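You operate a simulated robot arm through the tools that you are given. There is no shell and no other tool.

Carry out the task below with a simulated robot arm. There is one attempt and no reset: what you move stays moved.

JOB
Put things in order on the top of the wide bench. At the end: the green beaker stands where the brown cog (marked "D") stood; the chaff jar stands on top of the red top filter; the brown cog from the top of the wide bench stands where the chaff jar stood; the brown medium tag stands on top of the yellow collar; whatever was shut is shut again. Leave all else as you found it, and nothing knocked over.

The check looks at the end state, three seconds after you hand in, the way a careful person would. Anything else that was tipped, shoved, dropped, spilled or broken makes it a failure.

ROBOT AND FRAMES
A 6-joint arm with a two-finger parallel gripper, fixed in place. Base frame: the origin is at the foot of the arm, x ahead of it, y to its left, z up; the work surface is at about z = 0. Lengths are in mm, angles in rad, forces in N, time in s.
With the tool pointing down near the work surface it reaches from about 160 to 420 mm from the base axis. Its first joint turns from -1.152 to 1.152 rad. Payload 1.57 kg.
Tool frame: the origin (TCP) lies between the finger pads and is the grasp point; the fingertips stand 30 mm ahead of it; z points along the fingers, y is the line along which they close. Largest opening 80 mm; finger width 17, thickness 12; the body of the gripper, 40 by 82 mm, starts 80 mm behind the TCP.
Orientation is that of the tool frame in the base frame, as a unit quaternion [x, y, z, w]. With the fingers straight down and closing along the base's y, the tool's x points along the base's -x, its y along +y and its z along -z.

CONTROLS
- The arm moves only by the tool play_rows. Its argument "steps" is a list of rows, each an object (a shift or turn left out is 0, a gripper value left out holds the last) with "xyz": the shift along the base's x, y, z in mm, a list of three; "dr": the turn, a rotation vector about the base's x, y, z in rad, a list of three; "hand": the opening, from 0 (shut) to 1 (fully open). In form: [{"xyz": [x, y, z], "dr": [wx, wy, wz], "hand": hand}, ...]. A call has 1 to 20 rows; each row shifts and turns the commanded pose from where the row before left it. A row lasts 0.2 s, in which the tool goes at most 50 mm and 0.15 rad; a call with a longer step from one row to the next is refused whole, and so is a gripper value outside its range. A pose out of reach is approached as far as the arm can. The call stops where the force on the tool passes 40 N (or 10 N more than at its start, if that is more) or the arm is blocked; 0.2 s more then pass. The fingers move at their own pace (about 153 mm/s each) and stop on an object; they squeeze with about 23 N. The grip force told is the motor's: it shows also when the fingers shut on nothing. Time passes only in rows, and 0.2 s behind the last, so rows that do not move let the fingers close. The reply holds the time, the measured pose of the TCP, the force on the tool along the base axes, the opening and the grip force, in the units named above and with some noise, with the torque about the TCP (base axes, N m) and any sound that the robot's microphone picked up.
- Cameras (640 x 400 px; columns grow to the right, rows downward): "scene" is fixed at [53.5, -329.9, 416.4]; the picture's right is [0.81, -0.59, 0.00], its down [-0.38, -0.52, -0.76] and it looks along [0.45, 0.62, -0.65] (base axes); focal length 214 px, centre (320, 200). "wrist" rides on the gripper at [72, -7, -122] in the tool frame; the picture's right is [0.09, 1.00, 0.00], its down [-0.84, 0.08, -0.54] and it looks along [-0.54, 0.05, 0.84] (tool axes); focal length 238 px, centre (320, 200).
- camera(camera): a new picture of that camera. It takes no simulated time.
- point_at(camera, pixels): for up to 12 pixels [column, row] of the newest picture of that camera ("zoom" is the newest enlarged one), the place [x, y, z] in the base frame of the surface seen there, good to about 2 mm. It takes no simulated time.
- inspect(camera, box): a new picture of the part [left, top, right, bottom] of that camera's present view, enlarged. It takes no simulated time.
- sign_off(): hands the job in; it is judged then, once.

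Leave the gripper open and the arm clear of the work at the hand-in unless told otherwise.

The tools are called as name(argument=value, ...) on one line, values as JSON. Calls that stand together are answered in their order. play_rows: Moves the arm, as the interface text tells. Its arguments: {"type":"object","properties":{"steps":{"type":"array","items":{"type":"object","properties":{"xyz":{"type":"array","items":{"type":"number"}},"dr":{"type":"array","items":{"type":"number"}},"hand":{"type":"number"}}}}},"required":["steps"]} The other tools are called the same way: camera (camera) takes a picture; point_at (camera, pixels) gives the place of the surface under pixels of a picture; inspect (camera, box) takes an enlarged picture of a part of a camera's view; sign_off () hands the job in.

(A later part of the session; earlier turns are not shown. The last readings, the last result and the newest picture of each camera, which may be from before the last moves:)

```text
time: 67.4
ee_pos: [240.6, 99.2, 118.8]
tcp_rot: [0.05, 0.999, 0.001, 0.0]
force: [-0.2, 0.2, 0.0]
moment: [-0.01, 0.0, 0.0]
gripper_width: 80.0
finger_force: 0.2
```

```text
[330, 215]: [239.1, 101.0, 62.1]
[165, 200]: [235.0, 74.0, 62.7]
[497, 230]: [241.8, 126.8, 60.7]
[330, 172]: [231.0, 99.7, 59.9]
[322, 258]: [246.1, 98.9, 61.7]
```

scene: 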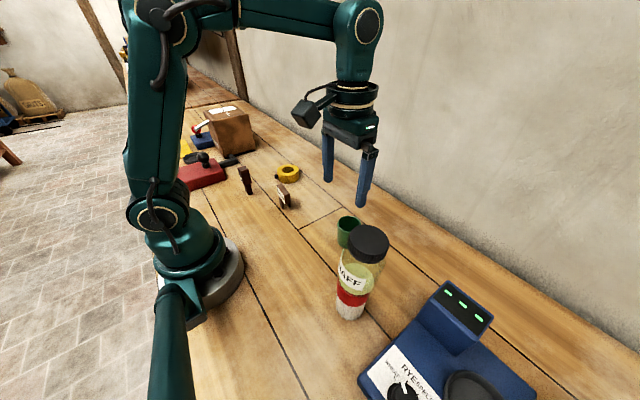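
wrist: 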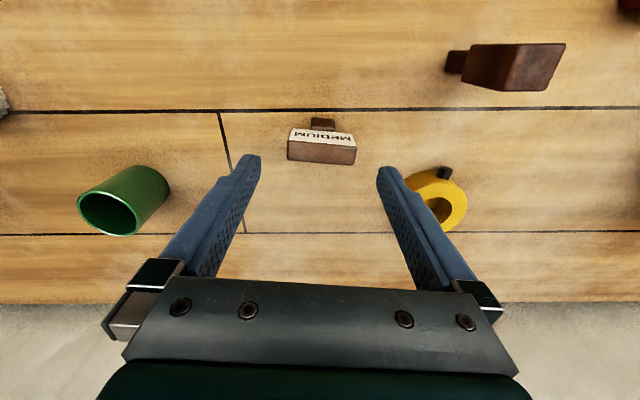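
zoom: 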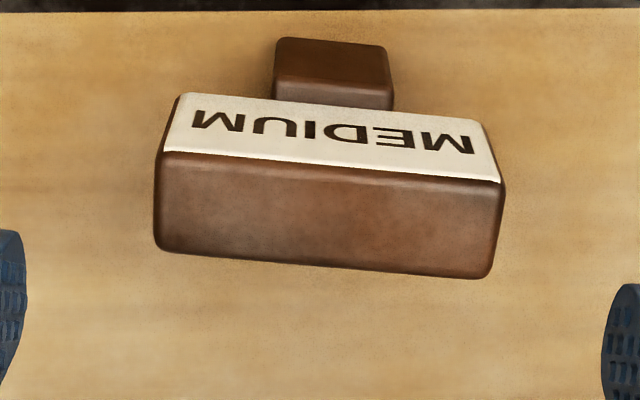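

Centre (238.8,100.4) — well aligned. I descend to z≈50 and close.

play_rows(steps=[{"xyz": [-0.4, 0.3, -20]}, {"xyz": [0, 0, -30]}, {"xyz": [0, 0, -19]}, {}, {"hand": 0.8}, {"hand": 0.7}, {"hand": 0}, {}, {}])

camera(camera="wrist")

inspect(camera="scene", box=[250, 140, 330, 220])

```text
time: 69.4
ee_pos: [239.8, 98.9, 50.2]
tcp_rot: [0.05, 0.999, 0.0, 0.0]
force: [-0.1, -0.1, 0.0]
moment: [-0.02, 0.0, -0.02]
gripper_width: 55.0
finger_force: 23.0
```

```text
taken
```

wrist: 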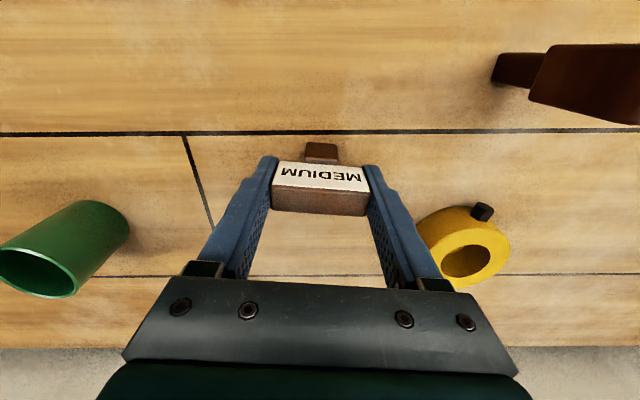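

```text
5.00 times, centred on (290, 180) of scene
```

zoom: 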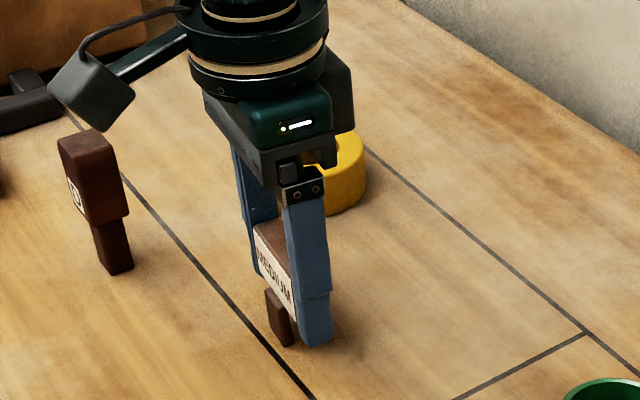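

Held (55 mm long). I lift it gently by 60 mm, then check for slip and view the feet.

play_rows(steps=[{"xyz": [0, 0, 2]}, {"xyz": [0, 0, 6]}, {"xyz": [0, 0, 12]}, {"xyz": [0, 0, 20]}, {"xyz": [0, 0, 20]}, {"xyz": [0, 0, 10]}, {}, {}])

camera(camera="wrist")

inspect(camera="scene", box=[255, 130, 315, 200])

```text
time: 71.2
ee_pos: [240.0, 98.9, 119.9]
tcp_rot: [0.05, 0.999, 0.0, 0.0]
force: [-0.9, 0.3, -0.2]
moment: [-0.02, 0.0, 0.01]
gripper_width: 55.1
finger_force: 23.1
```

```text
taken
```

wrist: 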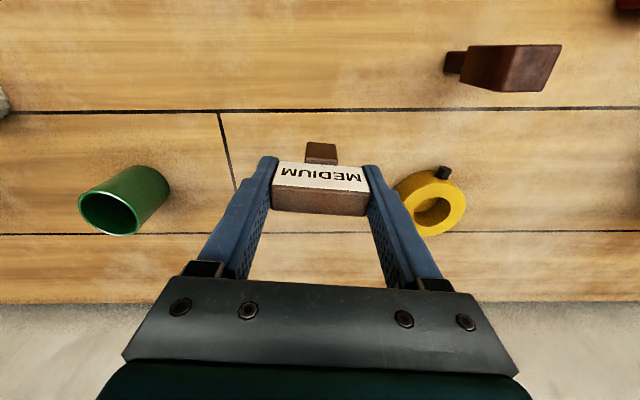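

```text
5.71 times, centred on (285, 165) of scene
```

zoom: 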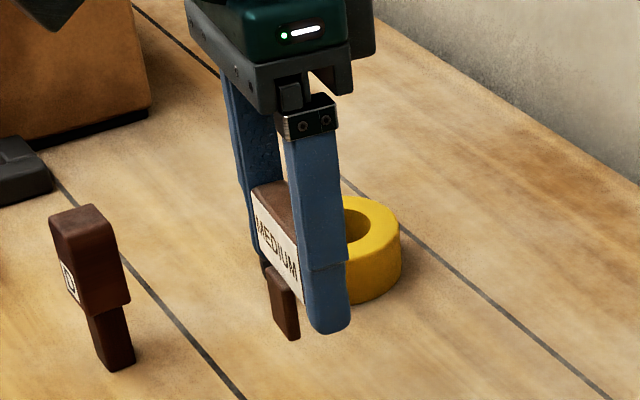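

No slip. I plan to first probe with the tag centred over the collar; if its feet find no support at the rim height (hole), I'll set it on the ring's band instead. I move over the collar, turning back to square.

play_rows(steps=[{"xyz": [8, 12, 0], "dr": [0, 0, 0.05]}, {"xyz": [16, 24, 0], "dr": [0, 0, 0.05]}, {"xyz": [20, 30, 0]}, {"xyz": [20, 30, 0]}, {"xyz": [11, 16, 0]}, {"xyz": [5.5, 8, 0]}, {}, {"xyz": [0, 0, -10]}, {"xyz": [0, 0, -15]}, {"xyz": [0, 0, -5]}, {}])

camera(camera="wrist")

inspect(camera="wrist", box=[240, 100, 400, 230])

inspect(camera="scene", box=[245, 120, 335, 200])

```text
time: 73.6
ee_pos: [320.8, 219.0, 89.9]
tcp_rot: [0.0, 1.0, 0.001, 0.0]
force: [0.9, 0.1, -0.9]
moment: [-0.02, 0.02, 0.02]
gripper_width: 55.2
finger_force: 23.4
```

```text
taken
```

wrist: 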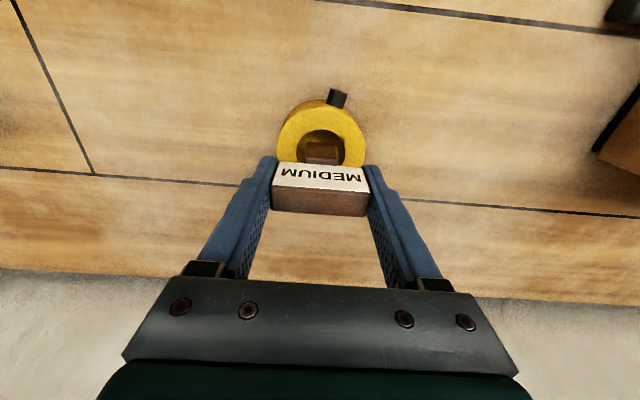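

```text
3.08 times, centred on (320, 165) of wrist
```

zoom: 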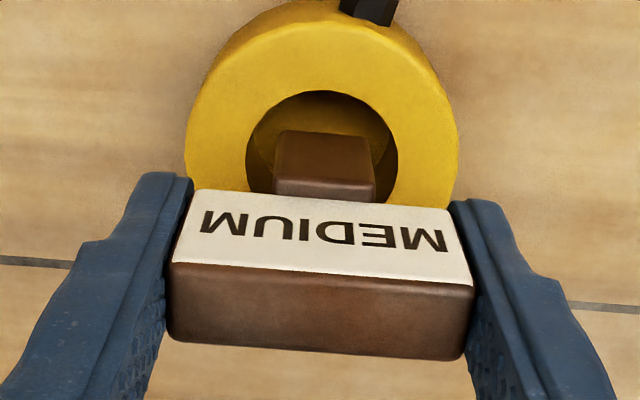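

```text
5.00 times, centred on (290, 160) of scene
```

zoom: 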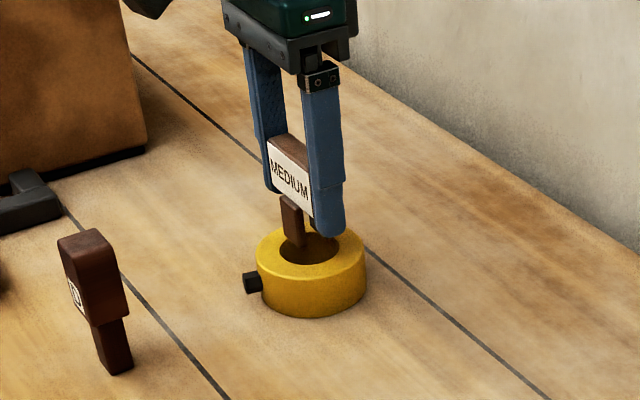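

Both views show the feet would go into the hole. I probe downward carefully in 1 mm steps to feel whether there's support at the rim height (TCP≈82).

play_rows(steps=[{"xyz": [0, 0, -3]}, {"xyz": [0, 0, -2]}, {"xyz": [0, 0, -1]}, {"xyz": [0, 0, -1]}, {}])

```text
time: 74.8
ee_pos: [320.5, 219.5, 83.6]
tcp_rot: [0.0, 1.0, 0.0, 0.0]
force: [0.7, -0.6, -0.9]
moment: [-0.01, -0.01, -0.02]
gripper_width: 55.3
finger_force: 22.6
```

play_rows(steps=[{"xyz": [0, 0, -1]}, {"xyz": [0, 0, -1]}, {"xyz": [0, 0, -1]}, {"xyz": [0, 0, -1]}, {}])

```text
time: 76.0
ee_pos: [320.1, 219.2, 79.3]
tcp_rot: [0.0, 1.0, 0.001, 0.004]
force: [1.3, -1.7, 19.5]
moment: [-0.07, -0.07, -0.01]
gripper_width: 55.3
finger_force: 23.0
```

Contact: 19.5 N with almost no moment, at foot height ≈30 — about the rim height. I look closely at where it touches.

inspect(camera="scene", box=[270, 145, 320, 190])

camera(camera="wrist")

inspect(camera="wrist", box=[260, 80, 380, 180])

```text
8.89 times, centred on (295, 168) of scene
```

zoom: 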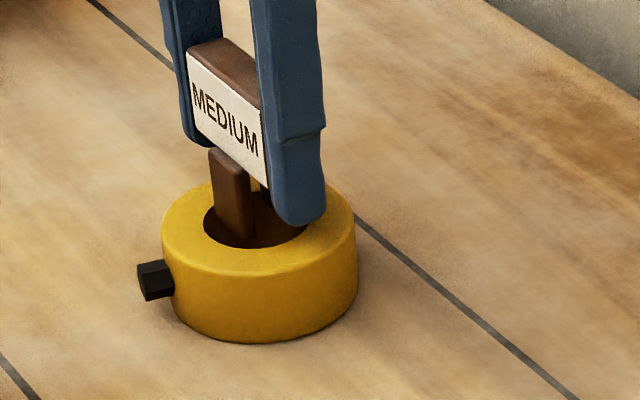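

```text
taken
```

wrist: 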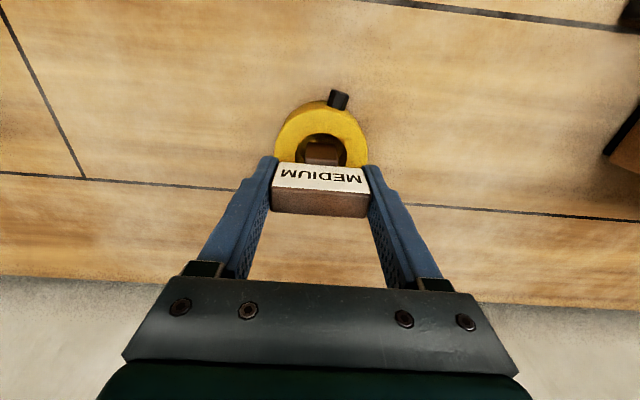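

```text
4.00 times, centred on (320, 130) of wrist
```

zoom: 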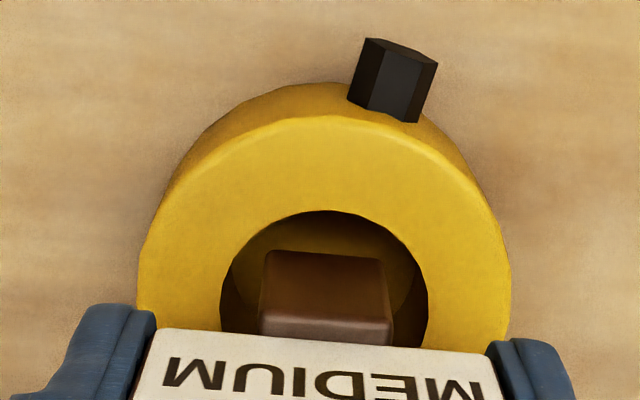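

The front foot shows clearance to the hole's edge all round, the tag hasn't rotated in the grip, and the force is centred, so there seems to be real support across the collar. To be sure, I raise 3 mm, shift -2 mm in x to centre the feet better, and feel again.

play_rows(steps=[{"xyz": [0, 0, 3]}, {"xyz": [-2, 0, 0]}, {}, {"xyz": [0, 0, -0.5]}, {"xyz": [0, 0, -0.5]}, {}])

```text
time: 77.4
ee_pos: [316.4, 219.2, 81.2]
tcp_rot: [0.0, 1.0, 0.0, 0.0]
force: [-0.1, 0.3, -0.3]
moment: [-0.02, -0.03, -0.02]
gripper_width: 55.2
finger_force: 23.3
```

play_rows(steps=[{"xyz": [0, 0, -0.5]}, {}])

```text
time: 78.0
ee_pos: [316.9, 219.5, 80.8]
tcp_rot: [0.0, 1.0, 0.0, 0.001]
force: [0.1, 0.1, -0.1]
moment: [0.0, -0.01, 0.02]
gripper_width: 55.1
finger_force: 23.3
```

play_rows(steps=[{"xyz": [0, 0, -0.5]}, {}])

```text
time: 78.6
ee_pos: [317.9, 218.4, 79.5]
tcp_rot: [-0.001, 1.0, 0.001, 0.0]
force: [0.1, -0.2, 0.0]
moment: [-0.02, 0.0, 0.01]
gripper_width: 55.1
finger_force: 23.0
```

play_rows(steps=[{"xyz": [0, 0, -0.5]}, {}])

```text
time: 79.2
ee_pos: [318.2, 219.2, 78.9]
tcp_rot: [0.0, 1.0, 0.0, 0.002]
force: [-1.4, 0.0, 3.3]
moment: [0.02, 0.02, -0.01]
gripper_width: 55.0
finger_force: 22.7
```

Contact again at the same height with feet clearly inside the hole's outline, so the collar supports the tag there when centred. I open the fingers just a little and check whether the tag stays put.

play_rows(steps=[{"hand": 0.7}, {}, {"hand": 0.72}, {}])

camera(camera="wrist")

inspect(camera="wrist", box=[250, 80, 390, 220])

inspect(camera="scene", box=[270, 145, 320, 190])

```text
time: 80.2
ee_pos: [318.0, 218.4, 80.8]
tcp_rot: [0.0, 1.0, 0.0, -0.001]
force: [0.2, -0.4, -0.9]
moment: [-0.02, 0.02, 0.02]
gripper_width: 57.9
finger_force: 0.0
```

```text
taken
```

wrist: 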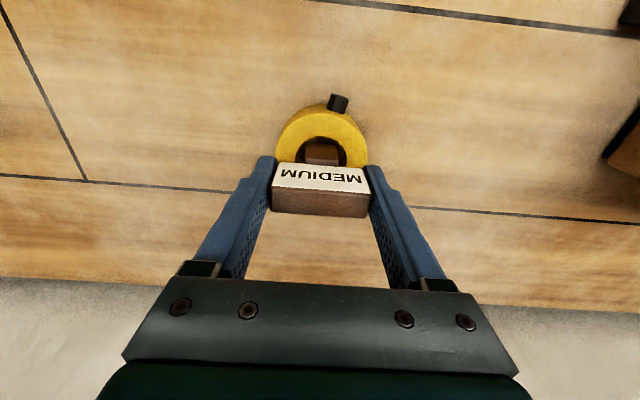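

```text
2.86 times, centred on (320, 150) of wrist
```

zoom: 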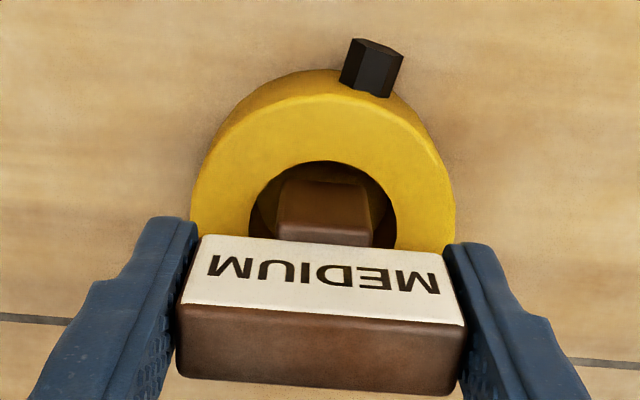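

```text
8.89 times, centred on (295, 168) of scene
```

zoom: 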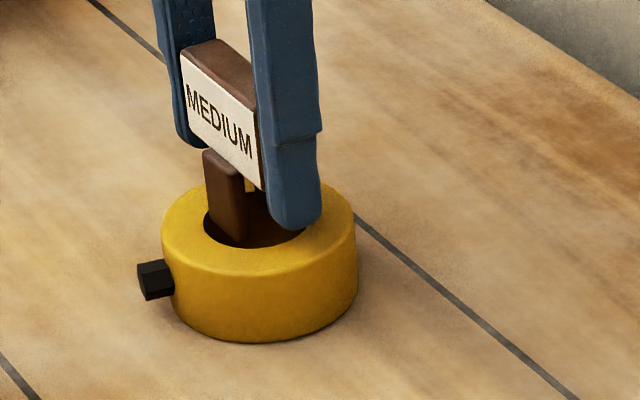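

The tag stays standing with the fingers loosened (57.9 mm, 0 N). I open fully and check again.

play_rows(steps=[{"hand": 0.8}, {"hand": 0.9}, {"hand": 1.0}, {}, {}])

camera(camera="wrist")

inspect(camera="wrist", box=[250, 80, 390, 220])

point_at(camera="zoom", pixels=[[320, 350], [190, 330], [460, 350], [320, 310], [320, 385]])

```text
time: 81.4
ee_pos: [317.3, 219.4, 78.3]
tcp_rot: [0.0, 1.0, 0.0, -0.001]
force: [0.1, -0.7, -0.2]
moment: [-0.02, -0.01, -0.02]
gripper_width: 79.9
finger_force: 0.0
```

```text
taken
```

wrist: 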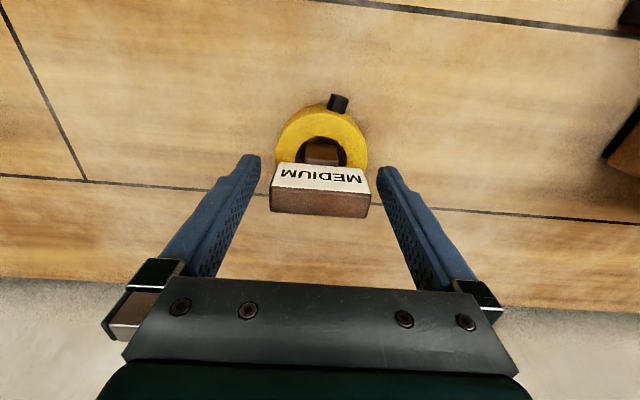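

```text
2.86 times, centred on (320, 150) of wrist
```

zoom: 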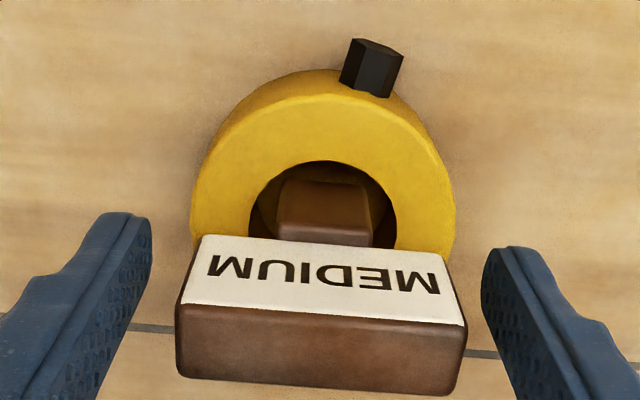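

```text
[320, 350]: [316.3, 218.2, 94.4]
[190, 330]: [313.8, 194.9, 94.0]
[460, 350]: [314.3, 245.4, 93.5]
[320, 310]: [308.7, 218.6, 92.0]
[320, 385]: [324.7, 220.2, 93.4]
```

The tag stands upright, top at 94 (= 62 + 32), level. I rise straight up, then retreat to a clear pose and check everything.

play_rows(steps=[{"xyz": [0, 0, 10]}, {"xyz": [0, 0, 20]}, {"xyz": [0, 0, 30]}, {"xyz": [0, 0, 20]}, {"xyz": [-20, -20, 20]}, {"xyz": [-25, -25, 25]}, {"xyz": [-25, -25, 25]}, {"xyz": [-25, -20, 20]}, {"xyz": [-20, -10, 20]}, {}, {}])

camera(camera="scene")

camera(camera="wrist")

inspect(camera="scene", box=[160, 90, 380, 230])

inspect(camera="scene", box=[300, 190, 560, 400])

```text
time: 83.8
ee_pos: [203.9, 119.6, 270.0]
tcp_rot: [0.001, 1.0, 0.0, 0.0]
force: [-0.8, -0.5, 0.1]
moment: [-0.02, 0.0, 0.0]
gripper_width: 80.0
finger_force: 0.1
```

```text
taken
```

scene: 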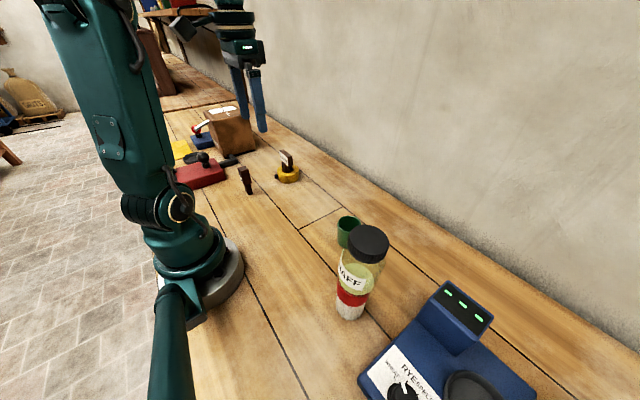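

```text
taken
```

wrist: 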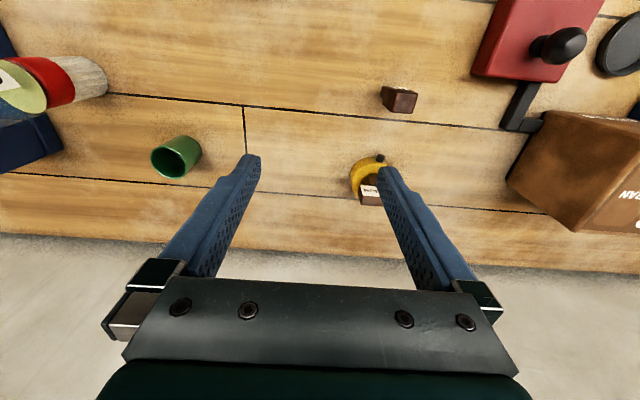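

```text
2.86 times, centred on (270, 160) of scene
```

zoom: 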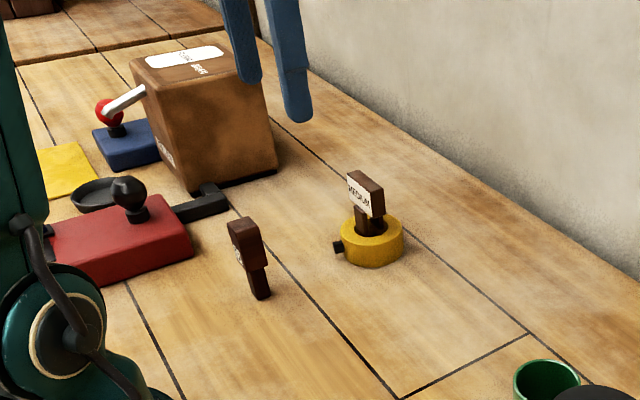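

```text
1.90 times, centred on (430, 295) of scene
```

zoom: 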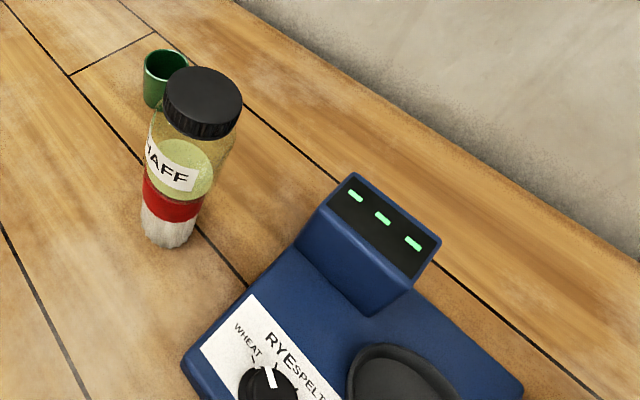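

Everything stands as required; I do a final numeric check of the cog, beaker, jar lid and tag.

point_at(camera="wrist", pixels=[[402, 103], [385, 95], [176, 145], [152, 162], [198, 155], [371, 197]])

point_at(camera="scene", pixels=[[369, 235], [355, 243], [383, 243], [369, 252], [244, 172], [338, 222], [359, 222], [290, 157]])

```text
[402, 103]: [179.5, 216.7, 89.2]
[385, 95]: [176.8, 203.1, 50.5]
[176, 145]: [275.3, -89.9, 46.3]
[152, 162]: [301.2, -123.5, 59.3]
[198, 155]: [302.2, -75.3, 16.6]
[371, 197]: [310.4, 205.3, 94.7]
```

```text
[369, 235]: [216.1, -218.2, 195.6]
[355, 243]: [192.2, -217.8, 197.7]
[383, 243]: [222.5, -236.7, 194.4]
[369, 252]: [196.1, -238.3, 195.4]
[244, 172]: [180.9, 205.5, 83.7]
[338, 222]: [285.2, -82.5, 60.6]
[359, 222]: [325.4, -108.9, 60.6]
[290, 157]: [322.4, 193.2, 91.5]
```

The lid's scene readings deserve a closer look for centring and tilt, so I enlarge the jar and measure its lid rim.

inspect(camera="scene", box=[325, 215, 405, 325])

point_at(camera="zoom", pixels=[[335, 45], [262, 105], [405, 110], [335, 150], [335, 100], [340, 140], [300, 80], [380, 80]])

```text
3.64 times, centred on (365, 270) of scene
```

zoom: 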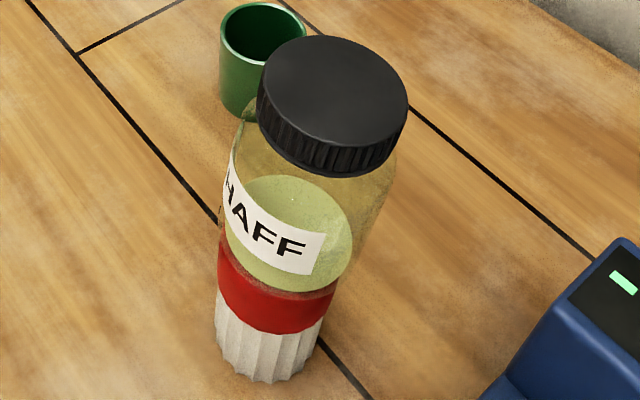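

```text
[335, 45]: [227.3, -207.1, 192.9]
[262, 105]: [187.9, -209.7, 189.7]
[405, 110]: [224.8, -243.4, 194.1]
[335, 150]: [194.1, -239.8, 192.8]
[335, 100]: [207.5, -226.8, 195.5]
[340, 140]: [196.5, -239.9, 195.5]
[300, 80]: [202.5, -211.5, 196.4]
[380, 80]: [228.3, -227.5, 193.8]
```

I want a definite check of the jar's centring from straight above, same as I measured the filter. I fly back to (272,-211,245), fingertips always above the jar's lid.

play_rows(steps=[{"xyz": [5, -35, -5]}, {"xyz": [5, -45, -5]}, {"xyz": [8, -45, -5]}, {"xyz": [10, -45, -5]}, {"xyz": [10, -45, -5]}, {"xyz": [15, -45, 0]}, {"xyz": [15, -45, 0]}, {"xyz": [0, -26, 0]}, {}, {}])

camera(camera="wrist")

inspect(camera="wrist", box=[240, 0, 400, 100])

```text
time: 86.0
ee_pos: [269.6, -208.8, 243.2]
tcp_rot: [0.0, 1.0, 0.0, 0.0]
force: [-0.8, -0.3, 0.6]
moment: [0.0, 0.0, -0.01]
gripper_width: 80.2
finger_force: 0.1
```

```text
taken
```

wrist: 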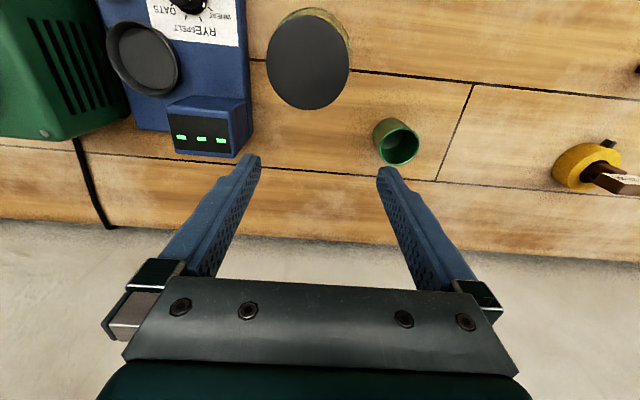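

```text
4.00 times, centred on (320, 50) of wrist
```

zoom: 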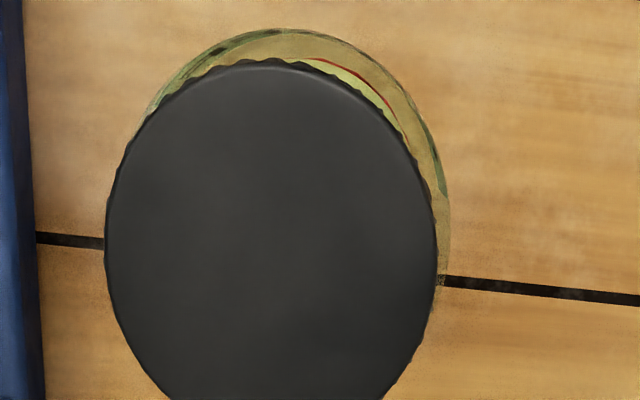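

I measure the lid rim here.

point_at(camera="wrist", pixels=[[308, 17], [308, 108], [268, 62], [348, 62], [308, 62], [280, 30], [335, 95], [340, 30]])

inspect(camera="wrist", box=[240, 20, 400, 120])

```text
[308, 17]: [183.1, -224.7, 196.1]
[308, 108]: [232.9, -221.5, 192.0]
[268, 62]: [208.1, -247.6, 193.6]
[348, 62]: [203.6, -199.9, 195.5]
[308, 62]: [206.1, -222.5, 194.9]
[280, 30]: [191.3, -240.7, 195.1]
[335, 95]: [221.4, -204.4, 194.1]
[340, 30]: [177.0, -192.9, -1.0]
```

```text
4.00 times, centred on (320, 70) of wrist
```

zoom: 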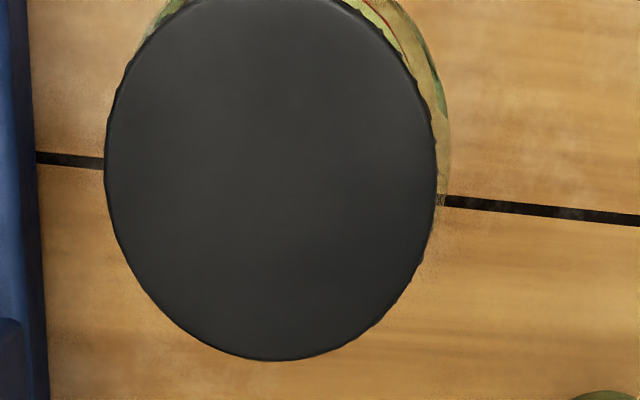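

The lid centre reads (207.5,-223), about 9 mm from the filter's centre — the jar shifted on release. I check closely whether it tilts or just stands off-centre.

inspect(camera="scene", box=[335, 255, 385, 305])

inspect(camera="scene", box=[335, 220, 400, 285])

point_at(camera="wrist", pixels=[[290, 40], [330, 40], [290, 80], [330, 80], [300, 25], [310, 98], [275, 60], [343, 60], [308, 50], [308, 75]])

```text
8.00 times, centred on (360, 280) of scene
```

zoom: 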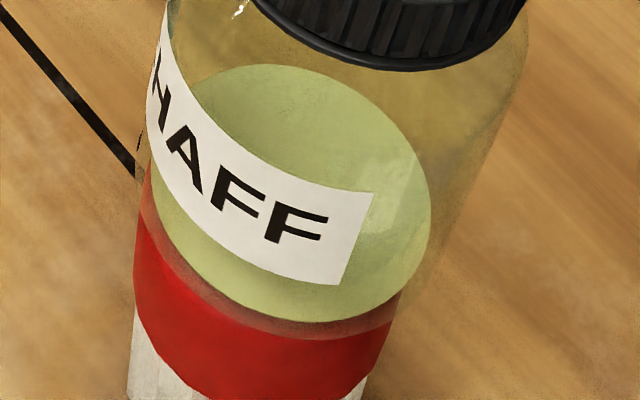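

```text
6.15 times, centred on (368, 252) of scene
```

zoom: 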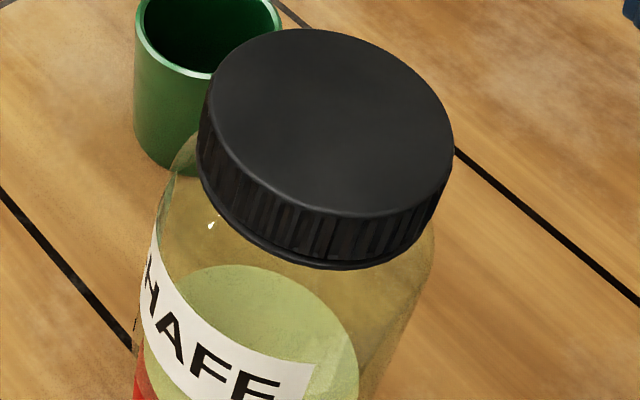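

```text
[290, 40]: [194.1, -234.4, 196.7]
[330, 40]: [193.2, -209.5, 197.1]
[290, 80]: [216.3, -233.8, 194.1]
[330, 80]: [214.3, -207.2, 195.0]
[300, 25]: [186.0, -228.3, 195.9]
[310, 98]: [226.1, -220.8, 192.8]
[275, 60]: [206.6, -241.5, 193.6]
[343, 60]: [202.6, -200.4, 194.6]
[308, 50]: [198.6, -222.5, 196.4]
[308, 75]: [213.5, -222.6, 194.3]
```

The lid heights fall from ~197 at x=190 to ~192.5 at x=230: the jar leans about 4–6° toward +x. I wait a second and measure again to see whether it is static, also checking the beaker for reference.

play_rows(steps=[{}, {}, {}, {}, {}])

camera(camera="wrist")

point_at(camera="wrist", pixels=[[300, 22], [316, 22], [290, 35], [325, 35], [285, 62], [308, 62], [335, 62], [290, 85], [325, 85], [300, 100], [316, 100], [308, 90]])

point_at(camera="wrist", pixels=[[373, 140], [419, 142], [398, 119], [398, 163], [450, 60], [250, 80], [450, 150], [550, 100]])

```text
time: 87.2
ee_pos: [268.9, -209.8, 243.0]
tcp_rot: [0.0, 1.0, -0.002, 0.002]
force: [0.2, 0.3, -0.6]
moment: [-0.01, 0.05, -0.01]
gripper_width: 79.9
finger_force: 0.0
```

```text
taken
```

wrist: 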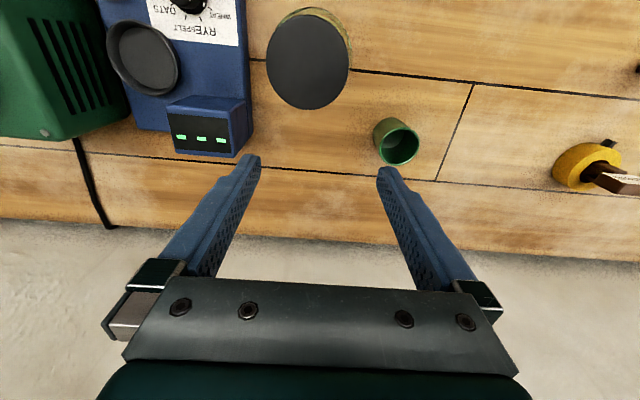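

```text
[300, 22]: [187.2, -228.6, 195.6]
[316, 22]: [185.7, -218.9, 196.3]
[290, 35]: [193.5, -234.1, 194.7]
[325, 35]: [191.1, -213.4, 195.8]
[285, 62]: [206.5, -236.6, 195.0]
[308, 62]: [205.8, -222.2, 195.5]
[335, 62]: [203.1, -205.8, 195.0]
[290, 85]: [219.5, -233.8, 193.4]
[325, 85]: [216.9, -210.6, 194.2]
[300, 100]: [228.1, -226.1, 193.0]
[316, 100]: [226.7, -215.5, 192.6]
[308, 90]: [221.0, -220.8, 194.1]
```

```text
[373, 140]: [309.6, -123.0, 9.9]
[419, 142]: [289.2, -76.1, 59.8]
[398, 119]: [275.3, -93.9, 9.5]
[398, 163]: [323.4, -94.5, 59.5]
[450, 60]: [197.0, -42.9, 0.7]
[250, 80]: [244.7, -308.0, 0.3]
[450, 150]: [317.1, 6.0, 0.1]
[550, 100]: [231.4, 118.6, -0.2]
```

The jar is static, but it leans ~4° and its lid is off by ~8 mm. I prefer to set it properly: I'll regrip the lid (gripper tilted 0.07 rad about y to match), lift, straighten, and put it down better centred. First, go above the lid.

play_rows(steps=[{"xyz": [-20, -4, 0], "dr": [0, 0.035, 0]}, {"xyz": [-22, -5, 0], "dr": [0, 0.035, 0]}, {"xyz": [-20.1, -4, 0]}, {}, {}, {}])

camera(camera="wrist")

inspect(camera="wrist", box=[250, 100, 390, 220])

inspect(camera="scene", box=[300, 150, 440, 330])

```text
time: 88.6
ee_pos: [208.5, -223.7, 243.8]
tcp_rot: [0.0, 0.999, 0.0, -0.035]
force: [-0.1, 0.5, -0.4]
moment: [-0.04, -0.01, 0.01]
gripper_width: 80.1
finger_force: 0.0
```

```text
taken
```

wrist: 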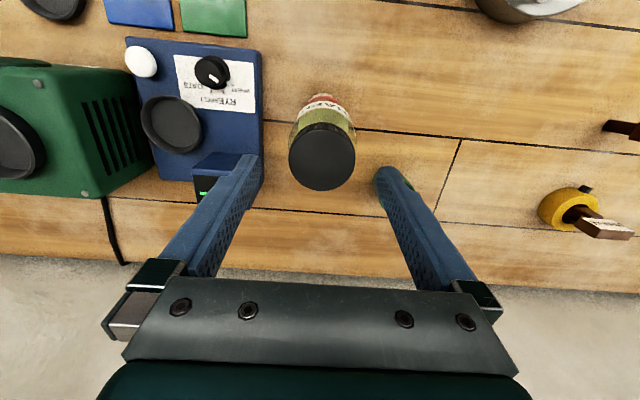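

```text
3.33 times, centred on (320, 160) of wrist
```

zoom: 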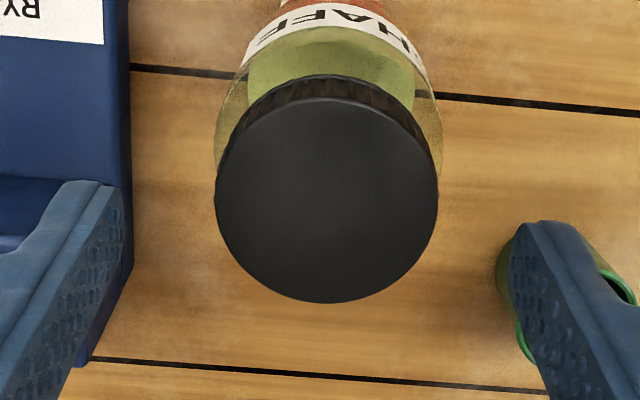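

```text
2.22 times, centred on (370, 240) of scene
```

zoom: 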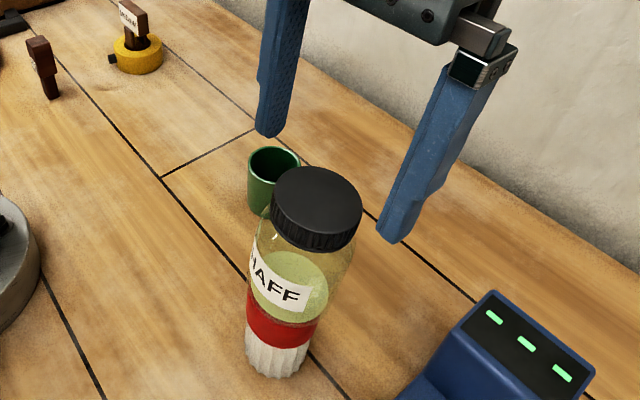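

The gripper is above. I measure the lid rim from here.

point_at(camera="wrist", pixels=[[290, 160], [353, 160], [322, 134], [322, 188], [322, 160], [305, 145], [340, 145], [305, 178], [340, 178]])

```text
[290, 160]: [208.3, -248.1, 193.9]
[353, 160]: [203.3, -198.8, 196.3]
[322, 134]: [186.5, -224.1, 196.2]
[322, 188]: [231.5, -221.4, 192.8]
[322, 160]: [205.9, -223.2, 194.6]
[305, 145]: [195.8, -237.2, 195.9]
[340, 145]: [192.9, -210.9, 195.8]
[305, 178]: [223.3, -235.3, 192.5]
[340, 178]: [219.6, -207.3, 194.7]
```

Lid centre (208,-223.4). I descend 40 mm to bring the pads around the lid and close in stages.

play_rows(steps=[{"xyz": [0.3, -0.4, -15]}, {"xyz": [0, 0, -15]}, {"xyz": [0, 0, -7]}, {"xyz": [0, 0, -3]}, {}])

inspect(camera="scene", box=[310, 180, 420, 320])

camera(camera="wrist")

```text
time: 89.8
ee_pos: [209.5, -225.7, 205.2]
tcp_rot: [0.0, 0.999, -0.001, -0.034]
force: [-0.3, -0.6, -0.1]
moment: [-0.01, 0.0, 0.02]
gripper_width: 80.0
finger_force: 0.3
```

```text
2.86 times, centred on (365, 250) of scene
```

zoom: 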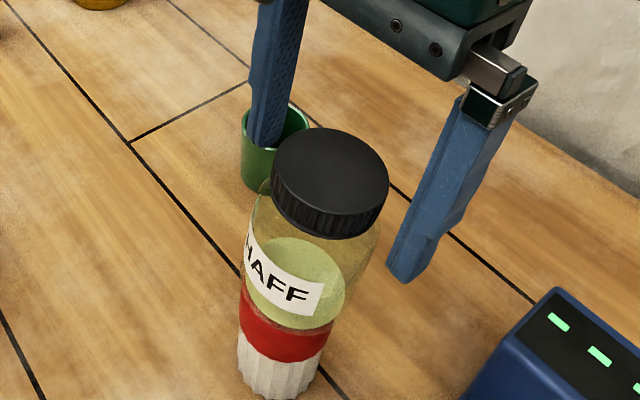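

```text
taken
```

wrist: 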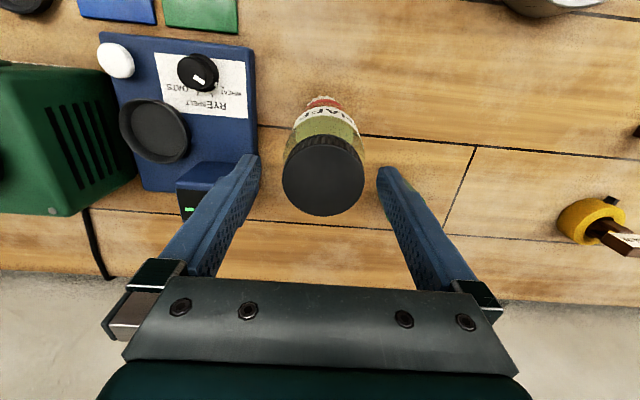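

The lid sits about 2 mm toward +y from the finger centre; I shift +2 mm in y and close gently.

play_rows(steps=[{"xyz": [0, 2, 0]}, {"hand": 0.78}, {"hand": 0.7}, {"hand": 0.67}, {"hand": 0.6}, {"hand": 0}, {}, {}])

camera(camera="wrist")

point_at(camera="wrist", pixels=[[320, 150], [320, 180], [320, 210], [295, 180], [345, 180]])

```text
time: 91.6
ee_pos: [209.5, -223.0, 204.5]
tcp_rot: [0.0, 0.999, 0.0, -0.035]
force: [0.9, 1.4, 1.2]
moment: [0.12, -0.01, 0.0]
gripper_width: 51.6
finger_force: 22.8
```

```text
taken
```

wrist: 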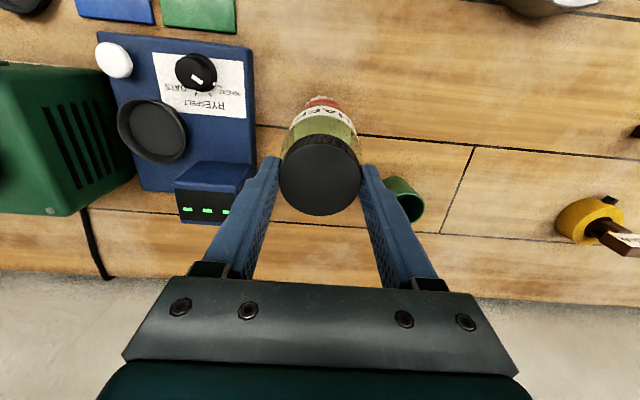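

```text
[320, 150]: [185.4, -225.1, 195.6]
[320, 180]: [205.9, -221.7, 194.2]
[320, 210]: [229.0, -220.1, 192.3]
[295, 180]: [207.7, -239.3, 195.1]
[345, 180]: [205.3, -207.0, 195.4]
```

Gripped (51.6 mm). I lift slowly 15 mm and turn the tool back upright.

play_rows(steps=[{"xyz": [0, 0, 1]}, {"xyz": [0, 0, 3]}, {"xyz": [0, 0, 6]}, {"xyz": [0, 0, 6]}, {"xyz": [0, 0, 4]}, {}, {"dr": [0, -0.035, 0]}, {"dr": [0, -0.035, 0]}, {}, {}])

camera(camera="wrist")

inspect(camera="wrist", box=[240, 80, 400, 230])

point_at(camera="wrist", pixels=[[320, 145], [320, 160], [320, 180], [320, 195], [320, 210], [295, 180], [345, 180]])

inspect(camera="scene", box=[310, 190, 410, 330])

```text
time: 93.8
ee_pos: [209.2, -222.6, 225.0]
tcp_rot: [0.0, 1.0, 0.0, 0.0]
force: [-0.1, 0.2, -3.5]
moment: [-0.02, 0.0, -0.02]
gripper_width: 51.5
finger_force: 22.7
```

```text
taken
```

wrist: 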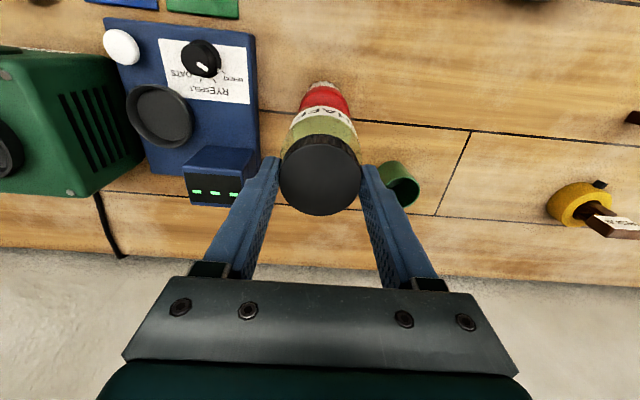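

```text
2.67 times, centred on (320, 155) of wrist
```

zoom: 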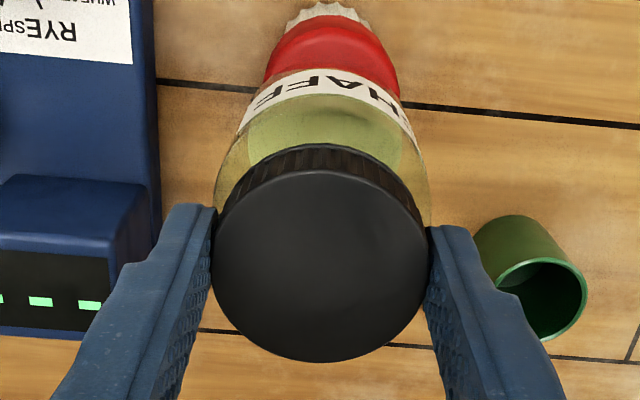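

```text
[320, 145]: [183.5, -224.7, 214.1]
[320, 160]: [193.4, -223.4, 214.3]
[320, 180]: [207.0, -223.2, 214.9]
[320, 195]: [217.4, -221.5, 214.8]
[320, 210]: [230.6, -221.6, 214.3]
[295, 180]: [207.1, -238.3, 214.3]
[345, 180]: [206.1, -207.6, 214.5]
```

```text
2.86 times, centred on (360, 260) of scene
```

zoom: 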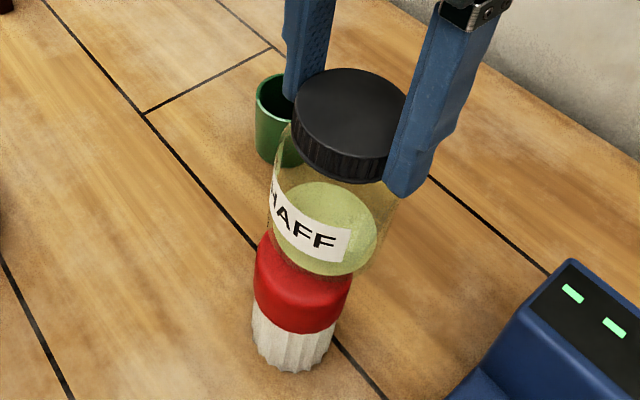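

The jar is level in the grip, lid centre ≈ TCP. I move aside again so the camera looks straight down on the filter, to re-measure its centre and flatness.

play_rows(steps=[{"xyz": [0, 0, 8]}, {"xyz": [0, 0, 10]}, {"xyz": [8, 1, 0]}, {"xyz": [15, 2, 0]}, {"xyz": [18, 3, 0]}, {"xyz": [14, 2, 0]}, {"xyz": [8, 1, 0]}, {}, {}])

camera(camera="wrist")

inspect(camera="wrist", box=[254, 0, 382, 80])

point_at(camera="zoom", pixels=[[317, 80], [317, 120], [317, 160], [317, 200], [317, 240], [317, 280], [317, 320], [317, 350], [210, 220], [260, 220], [370, 220], [420, 220]])

```text
time: 95.8
ee_pos: [270.0, -211.4, 239.9]
tcp_rot: [0.0, 1.0, -0.001, 0.001]
force: [0.0, 0.4, -2.5]
moment: [-0.02, 0.0, -0.01]
gripper_width: 51.3
finger_force: 22.8
out of reach, approached as far as the arm can: row 7
```

```text
taken
```

wrist: 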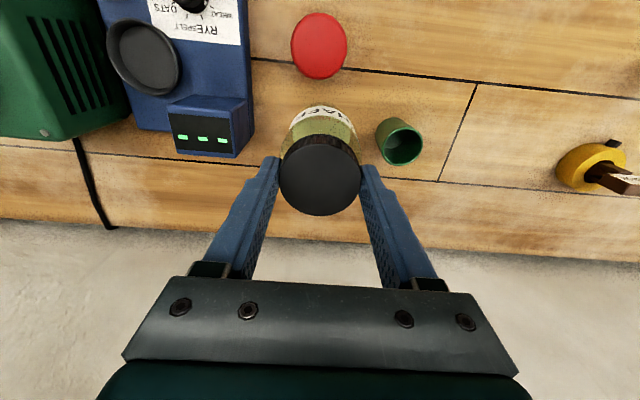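

```text
5.00 times, centred on (318, 40) of wrist
```

zoom: 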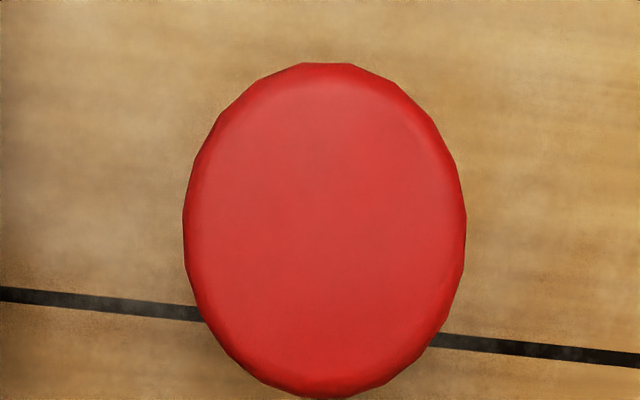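

```text
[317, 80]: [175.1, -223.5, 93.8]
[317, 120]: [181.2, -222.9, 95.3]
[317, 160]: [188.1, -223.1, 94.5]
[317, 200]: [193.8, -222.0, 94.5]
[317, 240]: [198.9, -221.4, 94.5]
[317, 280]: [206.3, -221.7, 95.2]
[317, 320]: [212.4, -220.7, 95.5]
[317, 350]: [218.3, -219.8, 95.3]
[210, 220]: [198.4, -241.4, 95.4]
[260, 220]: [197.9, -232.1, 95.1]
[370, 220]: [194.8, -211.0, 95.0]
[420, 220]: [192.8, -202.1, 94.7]
```

The cap is flat and level at z≈95 with centre (199.4,-220.1), and the filter has not moved. I carry the jar back, centred on it, and stop just above.

play_rows(steps=[{"xyz": [-8, -1, 0]}, {"xyz": [-16, -2, 0]}, {"xyz": [-18, -2, 0]}, {"xyz": [-16, -2, 0]}, {"xyz": [-9, -1.3, 0]}, {"xyz": [-3.6, -0.5, 0]}, {}, {"xyz": [0, 0, -8]}, {"xyz": [0, 0, -12]}, {"xyz": [0, 0, -7]}, {"xyz": [0, 0, -3]}, {}, {}])

camera(camera="wrist")

point_at(camera="wrist", pixels=[[320, 145], [320, 160], [320, 180], [320, 195], [320, 215], [282, 180], [359, 180]])

inspect(camera="scene", box=[310, 210, 410, 330])

```text
time: 98.6
ee_pos: [198.9, -221.8, 209.8]
tcp_rot: [0.0, 1.0, 0.001, 0.0]
force: [-0.4, -0.3, -2.3]
moment: [-0.01, -0.03, 0.0]
gripper_width: 51.3
finger_force: 23.2
```

```text
taken
```

wrist: 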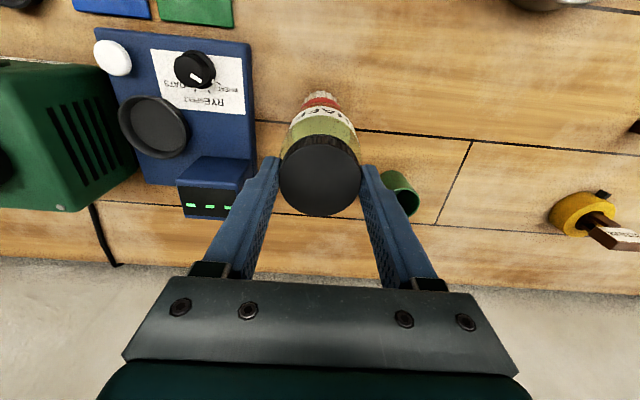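

```text
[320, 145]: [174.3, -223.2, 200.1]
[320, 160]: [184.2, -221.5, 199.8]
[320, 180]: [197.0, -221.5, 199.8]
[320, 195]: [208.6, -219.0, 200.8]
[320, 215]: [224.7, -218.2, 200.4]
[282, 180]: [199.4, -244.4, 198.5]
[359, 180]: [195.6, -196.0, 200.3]
```

```text
3.33 times, centred on (360, 270) of scene
```

zoom: 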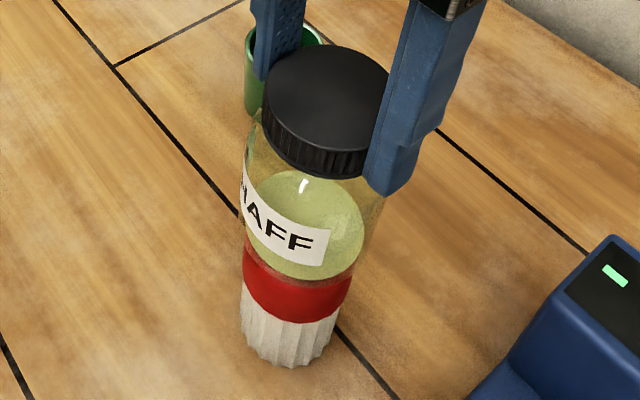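

The lid is level with its centre at (200.1,-220.3), filter centre (199.4,-220.1): good. I lower in small steps.

play_rows(steps=[{"xyz": [-0.5, 0, -1.5]}, {"xyz": [0, 0, -1]}, {"xyz": [0, 0, -1]}, {"xyz": [0, 0, -0.5]}, {}])

```text
time: 99.8
ee_pos: [198.1, -221.3, 205.5]
tcp_rot: [0.0, 1.0, -0.001, 0.0]
force: [-0.3, -0.2, -3.9]
moment: [0.02, 0.01, 0.01]
gripper_width: 51.6
finger_force: 22.8
```

play_rows(steps=[{"xyz": [0, 0, -0.5]}, {}])

```text
time: 100.4
ee_pos: [198.4, -221.7, 204.9]
tcp_rot: [0.0, 1.0, 0.001, 0.0]
force: [0.3, -1.5, -2.6]
moment: [0.03, 0.06, -0.01]
gripper_width: 51.6
finger_force: 23.4
```

play_rows(steps=[{"xyz": [0, 0, -0.5]}, {}])

```text
time: 101.0
ee_pos: [199.0, -221.6, 203.7]
tcp_rot: [0.0, 1.0, 0.0, 0.0]
force: [0.0, 1.5, -2.0]
moment: [0.03, 0.04, -0.01]
gripper_width: 51.3
finger_force: 23.0
```

play_rows(steps=[{"xyz": [0, 0, -0.5]}, {}])

```text
time: 101.6
ee_pos: [198.7, -220.9, 204.5]
tcp_rot: [0.0, 1.0, -0.001, 0.0]
force: [-1.2, 0.9, 9.8]
moment: [0.21, 0.1, 0.03]
gripper_width: 51.4
finger_force: 22.7
```

Contact (+9.8 N). I ease up 0.4 mm and release in very small opening steps, then look.

play_rows(steps=[{"xyz": [0, 0, 0.4]}, {}, {"hand": 0.65}, {"hand": 0.66}, {"hand": 0.68}, {}, {}])

camera(camera="wrist")

point_at(camera="wrist", pixels=[[320, 145], [320, 160], [320, 180], [320, 195], [320, 215], [290, 180], [350, 180]])

```text
time: 103.2
ee_pos: [199.1, -222.3, 205.0]
tcp_rot: [0.0, 1.0, 0.0, 0.0]
force: [0.1, -0.2, 0.5]
moment: [-0.01, -0.01, 0.01]
gripper_width: 54.3
finger_force: 0.0
```

```text
taken
```

wrist: 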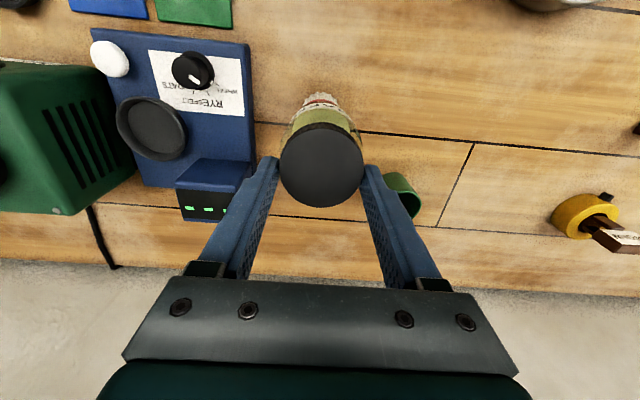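

```text
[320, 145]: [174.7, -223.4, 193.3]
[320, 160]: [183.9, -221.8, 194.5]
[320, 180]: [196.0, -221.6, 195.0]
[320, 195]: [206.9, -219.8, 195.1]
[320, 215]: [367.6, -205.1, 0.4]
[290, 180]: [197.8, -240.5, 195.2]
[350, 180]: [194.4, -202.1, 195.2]
```

On release the jar rocks to a small lean again (this time toward -x), like on a slightly crowned cap. I open fully without touching it, wait, and measure the lean.

play_rows(steps=[{"hand": 0.75}, {"hand": 0.85}, {"hand": 1.0}, {}, {}, {}, {}])

camera(camera="wrist")

point_at(camera="wrist", pixels=[[320, 135], [320, 145], [320, 160], [320, 170], [320, 180], [320, 190], [320, 200], [290, 165], [350, 165], [300, 145], [340, 145], [300, 190]])

inspect(camera="scene", box=[310, 210, 410, 330])

```text
time: 104.8
ee_pos: [199.2, -220.1, 205.6]
tcp_rot: [0.0, 1.0, 0.0, 0.0]
force: [0.0, -0.6, -0.5]
moment: [-0.02, -0.02, 0.05]
gripper_width: 80.0
finger_force: 0.0
```

```text
taken
```

wrist: 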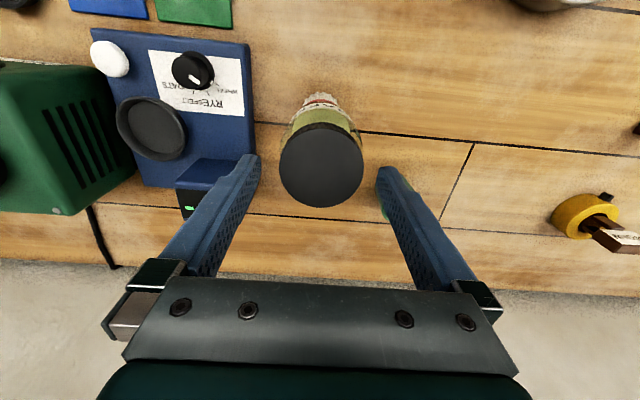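

```text
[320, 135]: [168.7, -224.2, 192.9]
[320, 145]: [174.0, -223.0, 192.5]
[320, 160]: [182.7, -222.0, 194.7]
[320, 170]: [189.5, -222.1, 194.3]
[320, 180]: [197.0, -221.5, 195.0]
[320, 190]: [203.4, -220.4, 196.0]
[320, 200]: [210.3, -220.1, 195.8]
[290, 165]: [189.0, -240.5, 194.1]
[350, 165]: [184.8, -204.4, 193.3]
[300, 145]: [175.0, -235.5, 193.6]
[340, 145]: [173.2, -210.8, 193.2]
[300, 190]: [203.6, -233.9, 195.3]
```

```text
3.33 times, centred on (360, 270) of scene
```

zoom: 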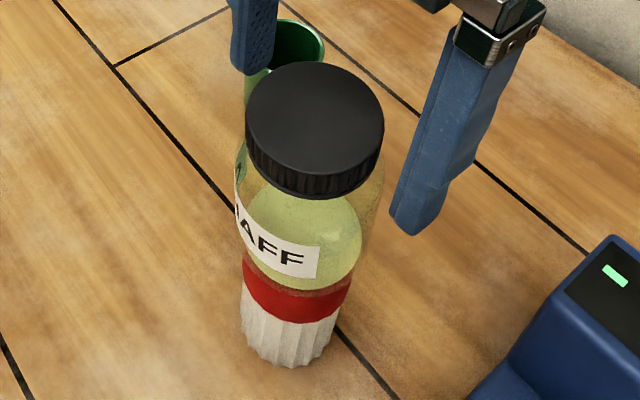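

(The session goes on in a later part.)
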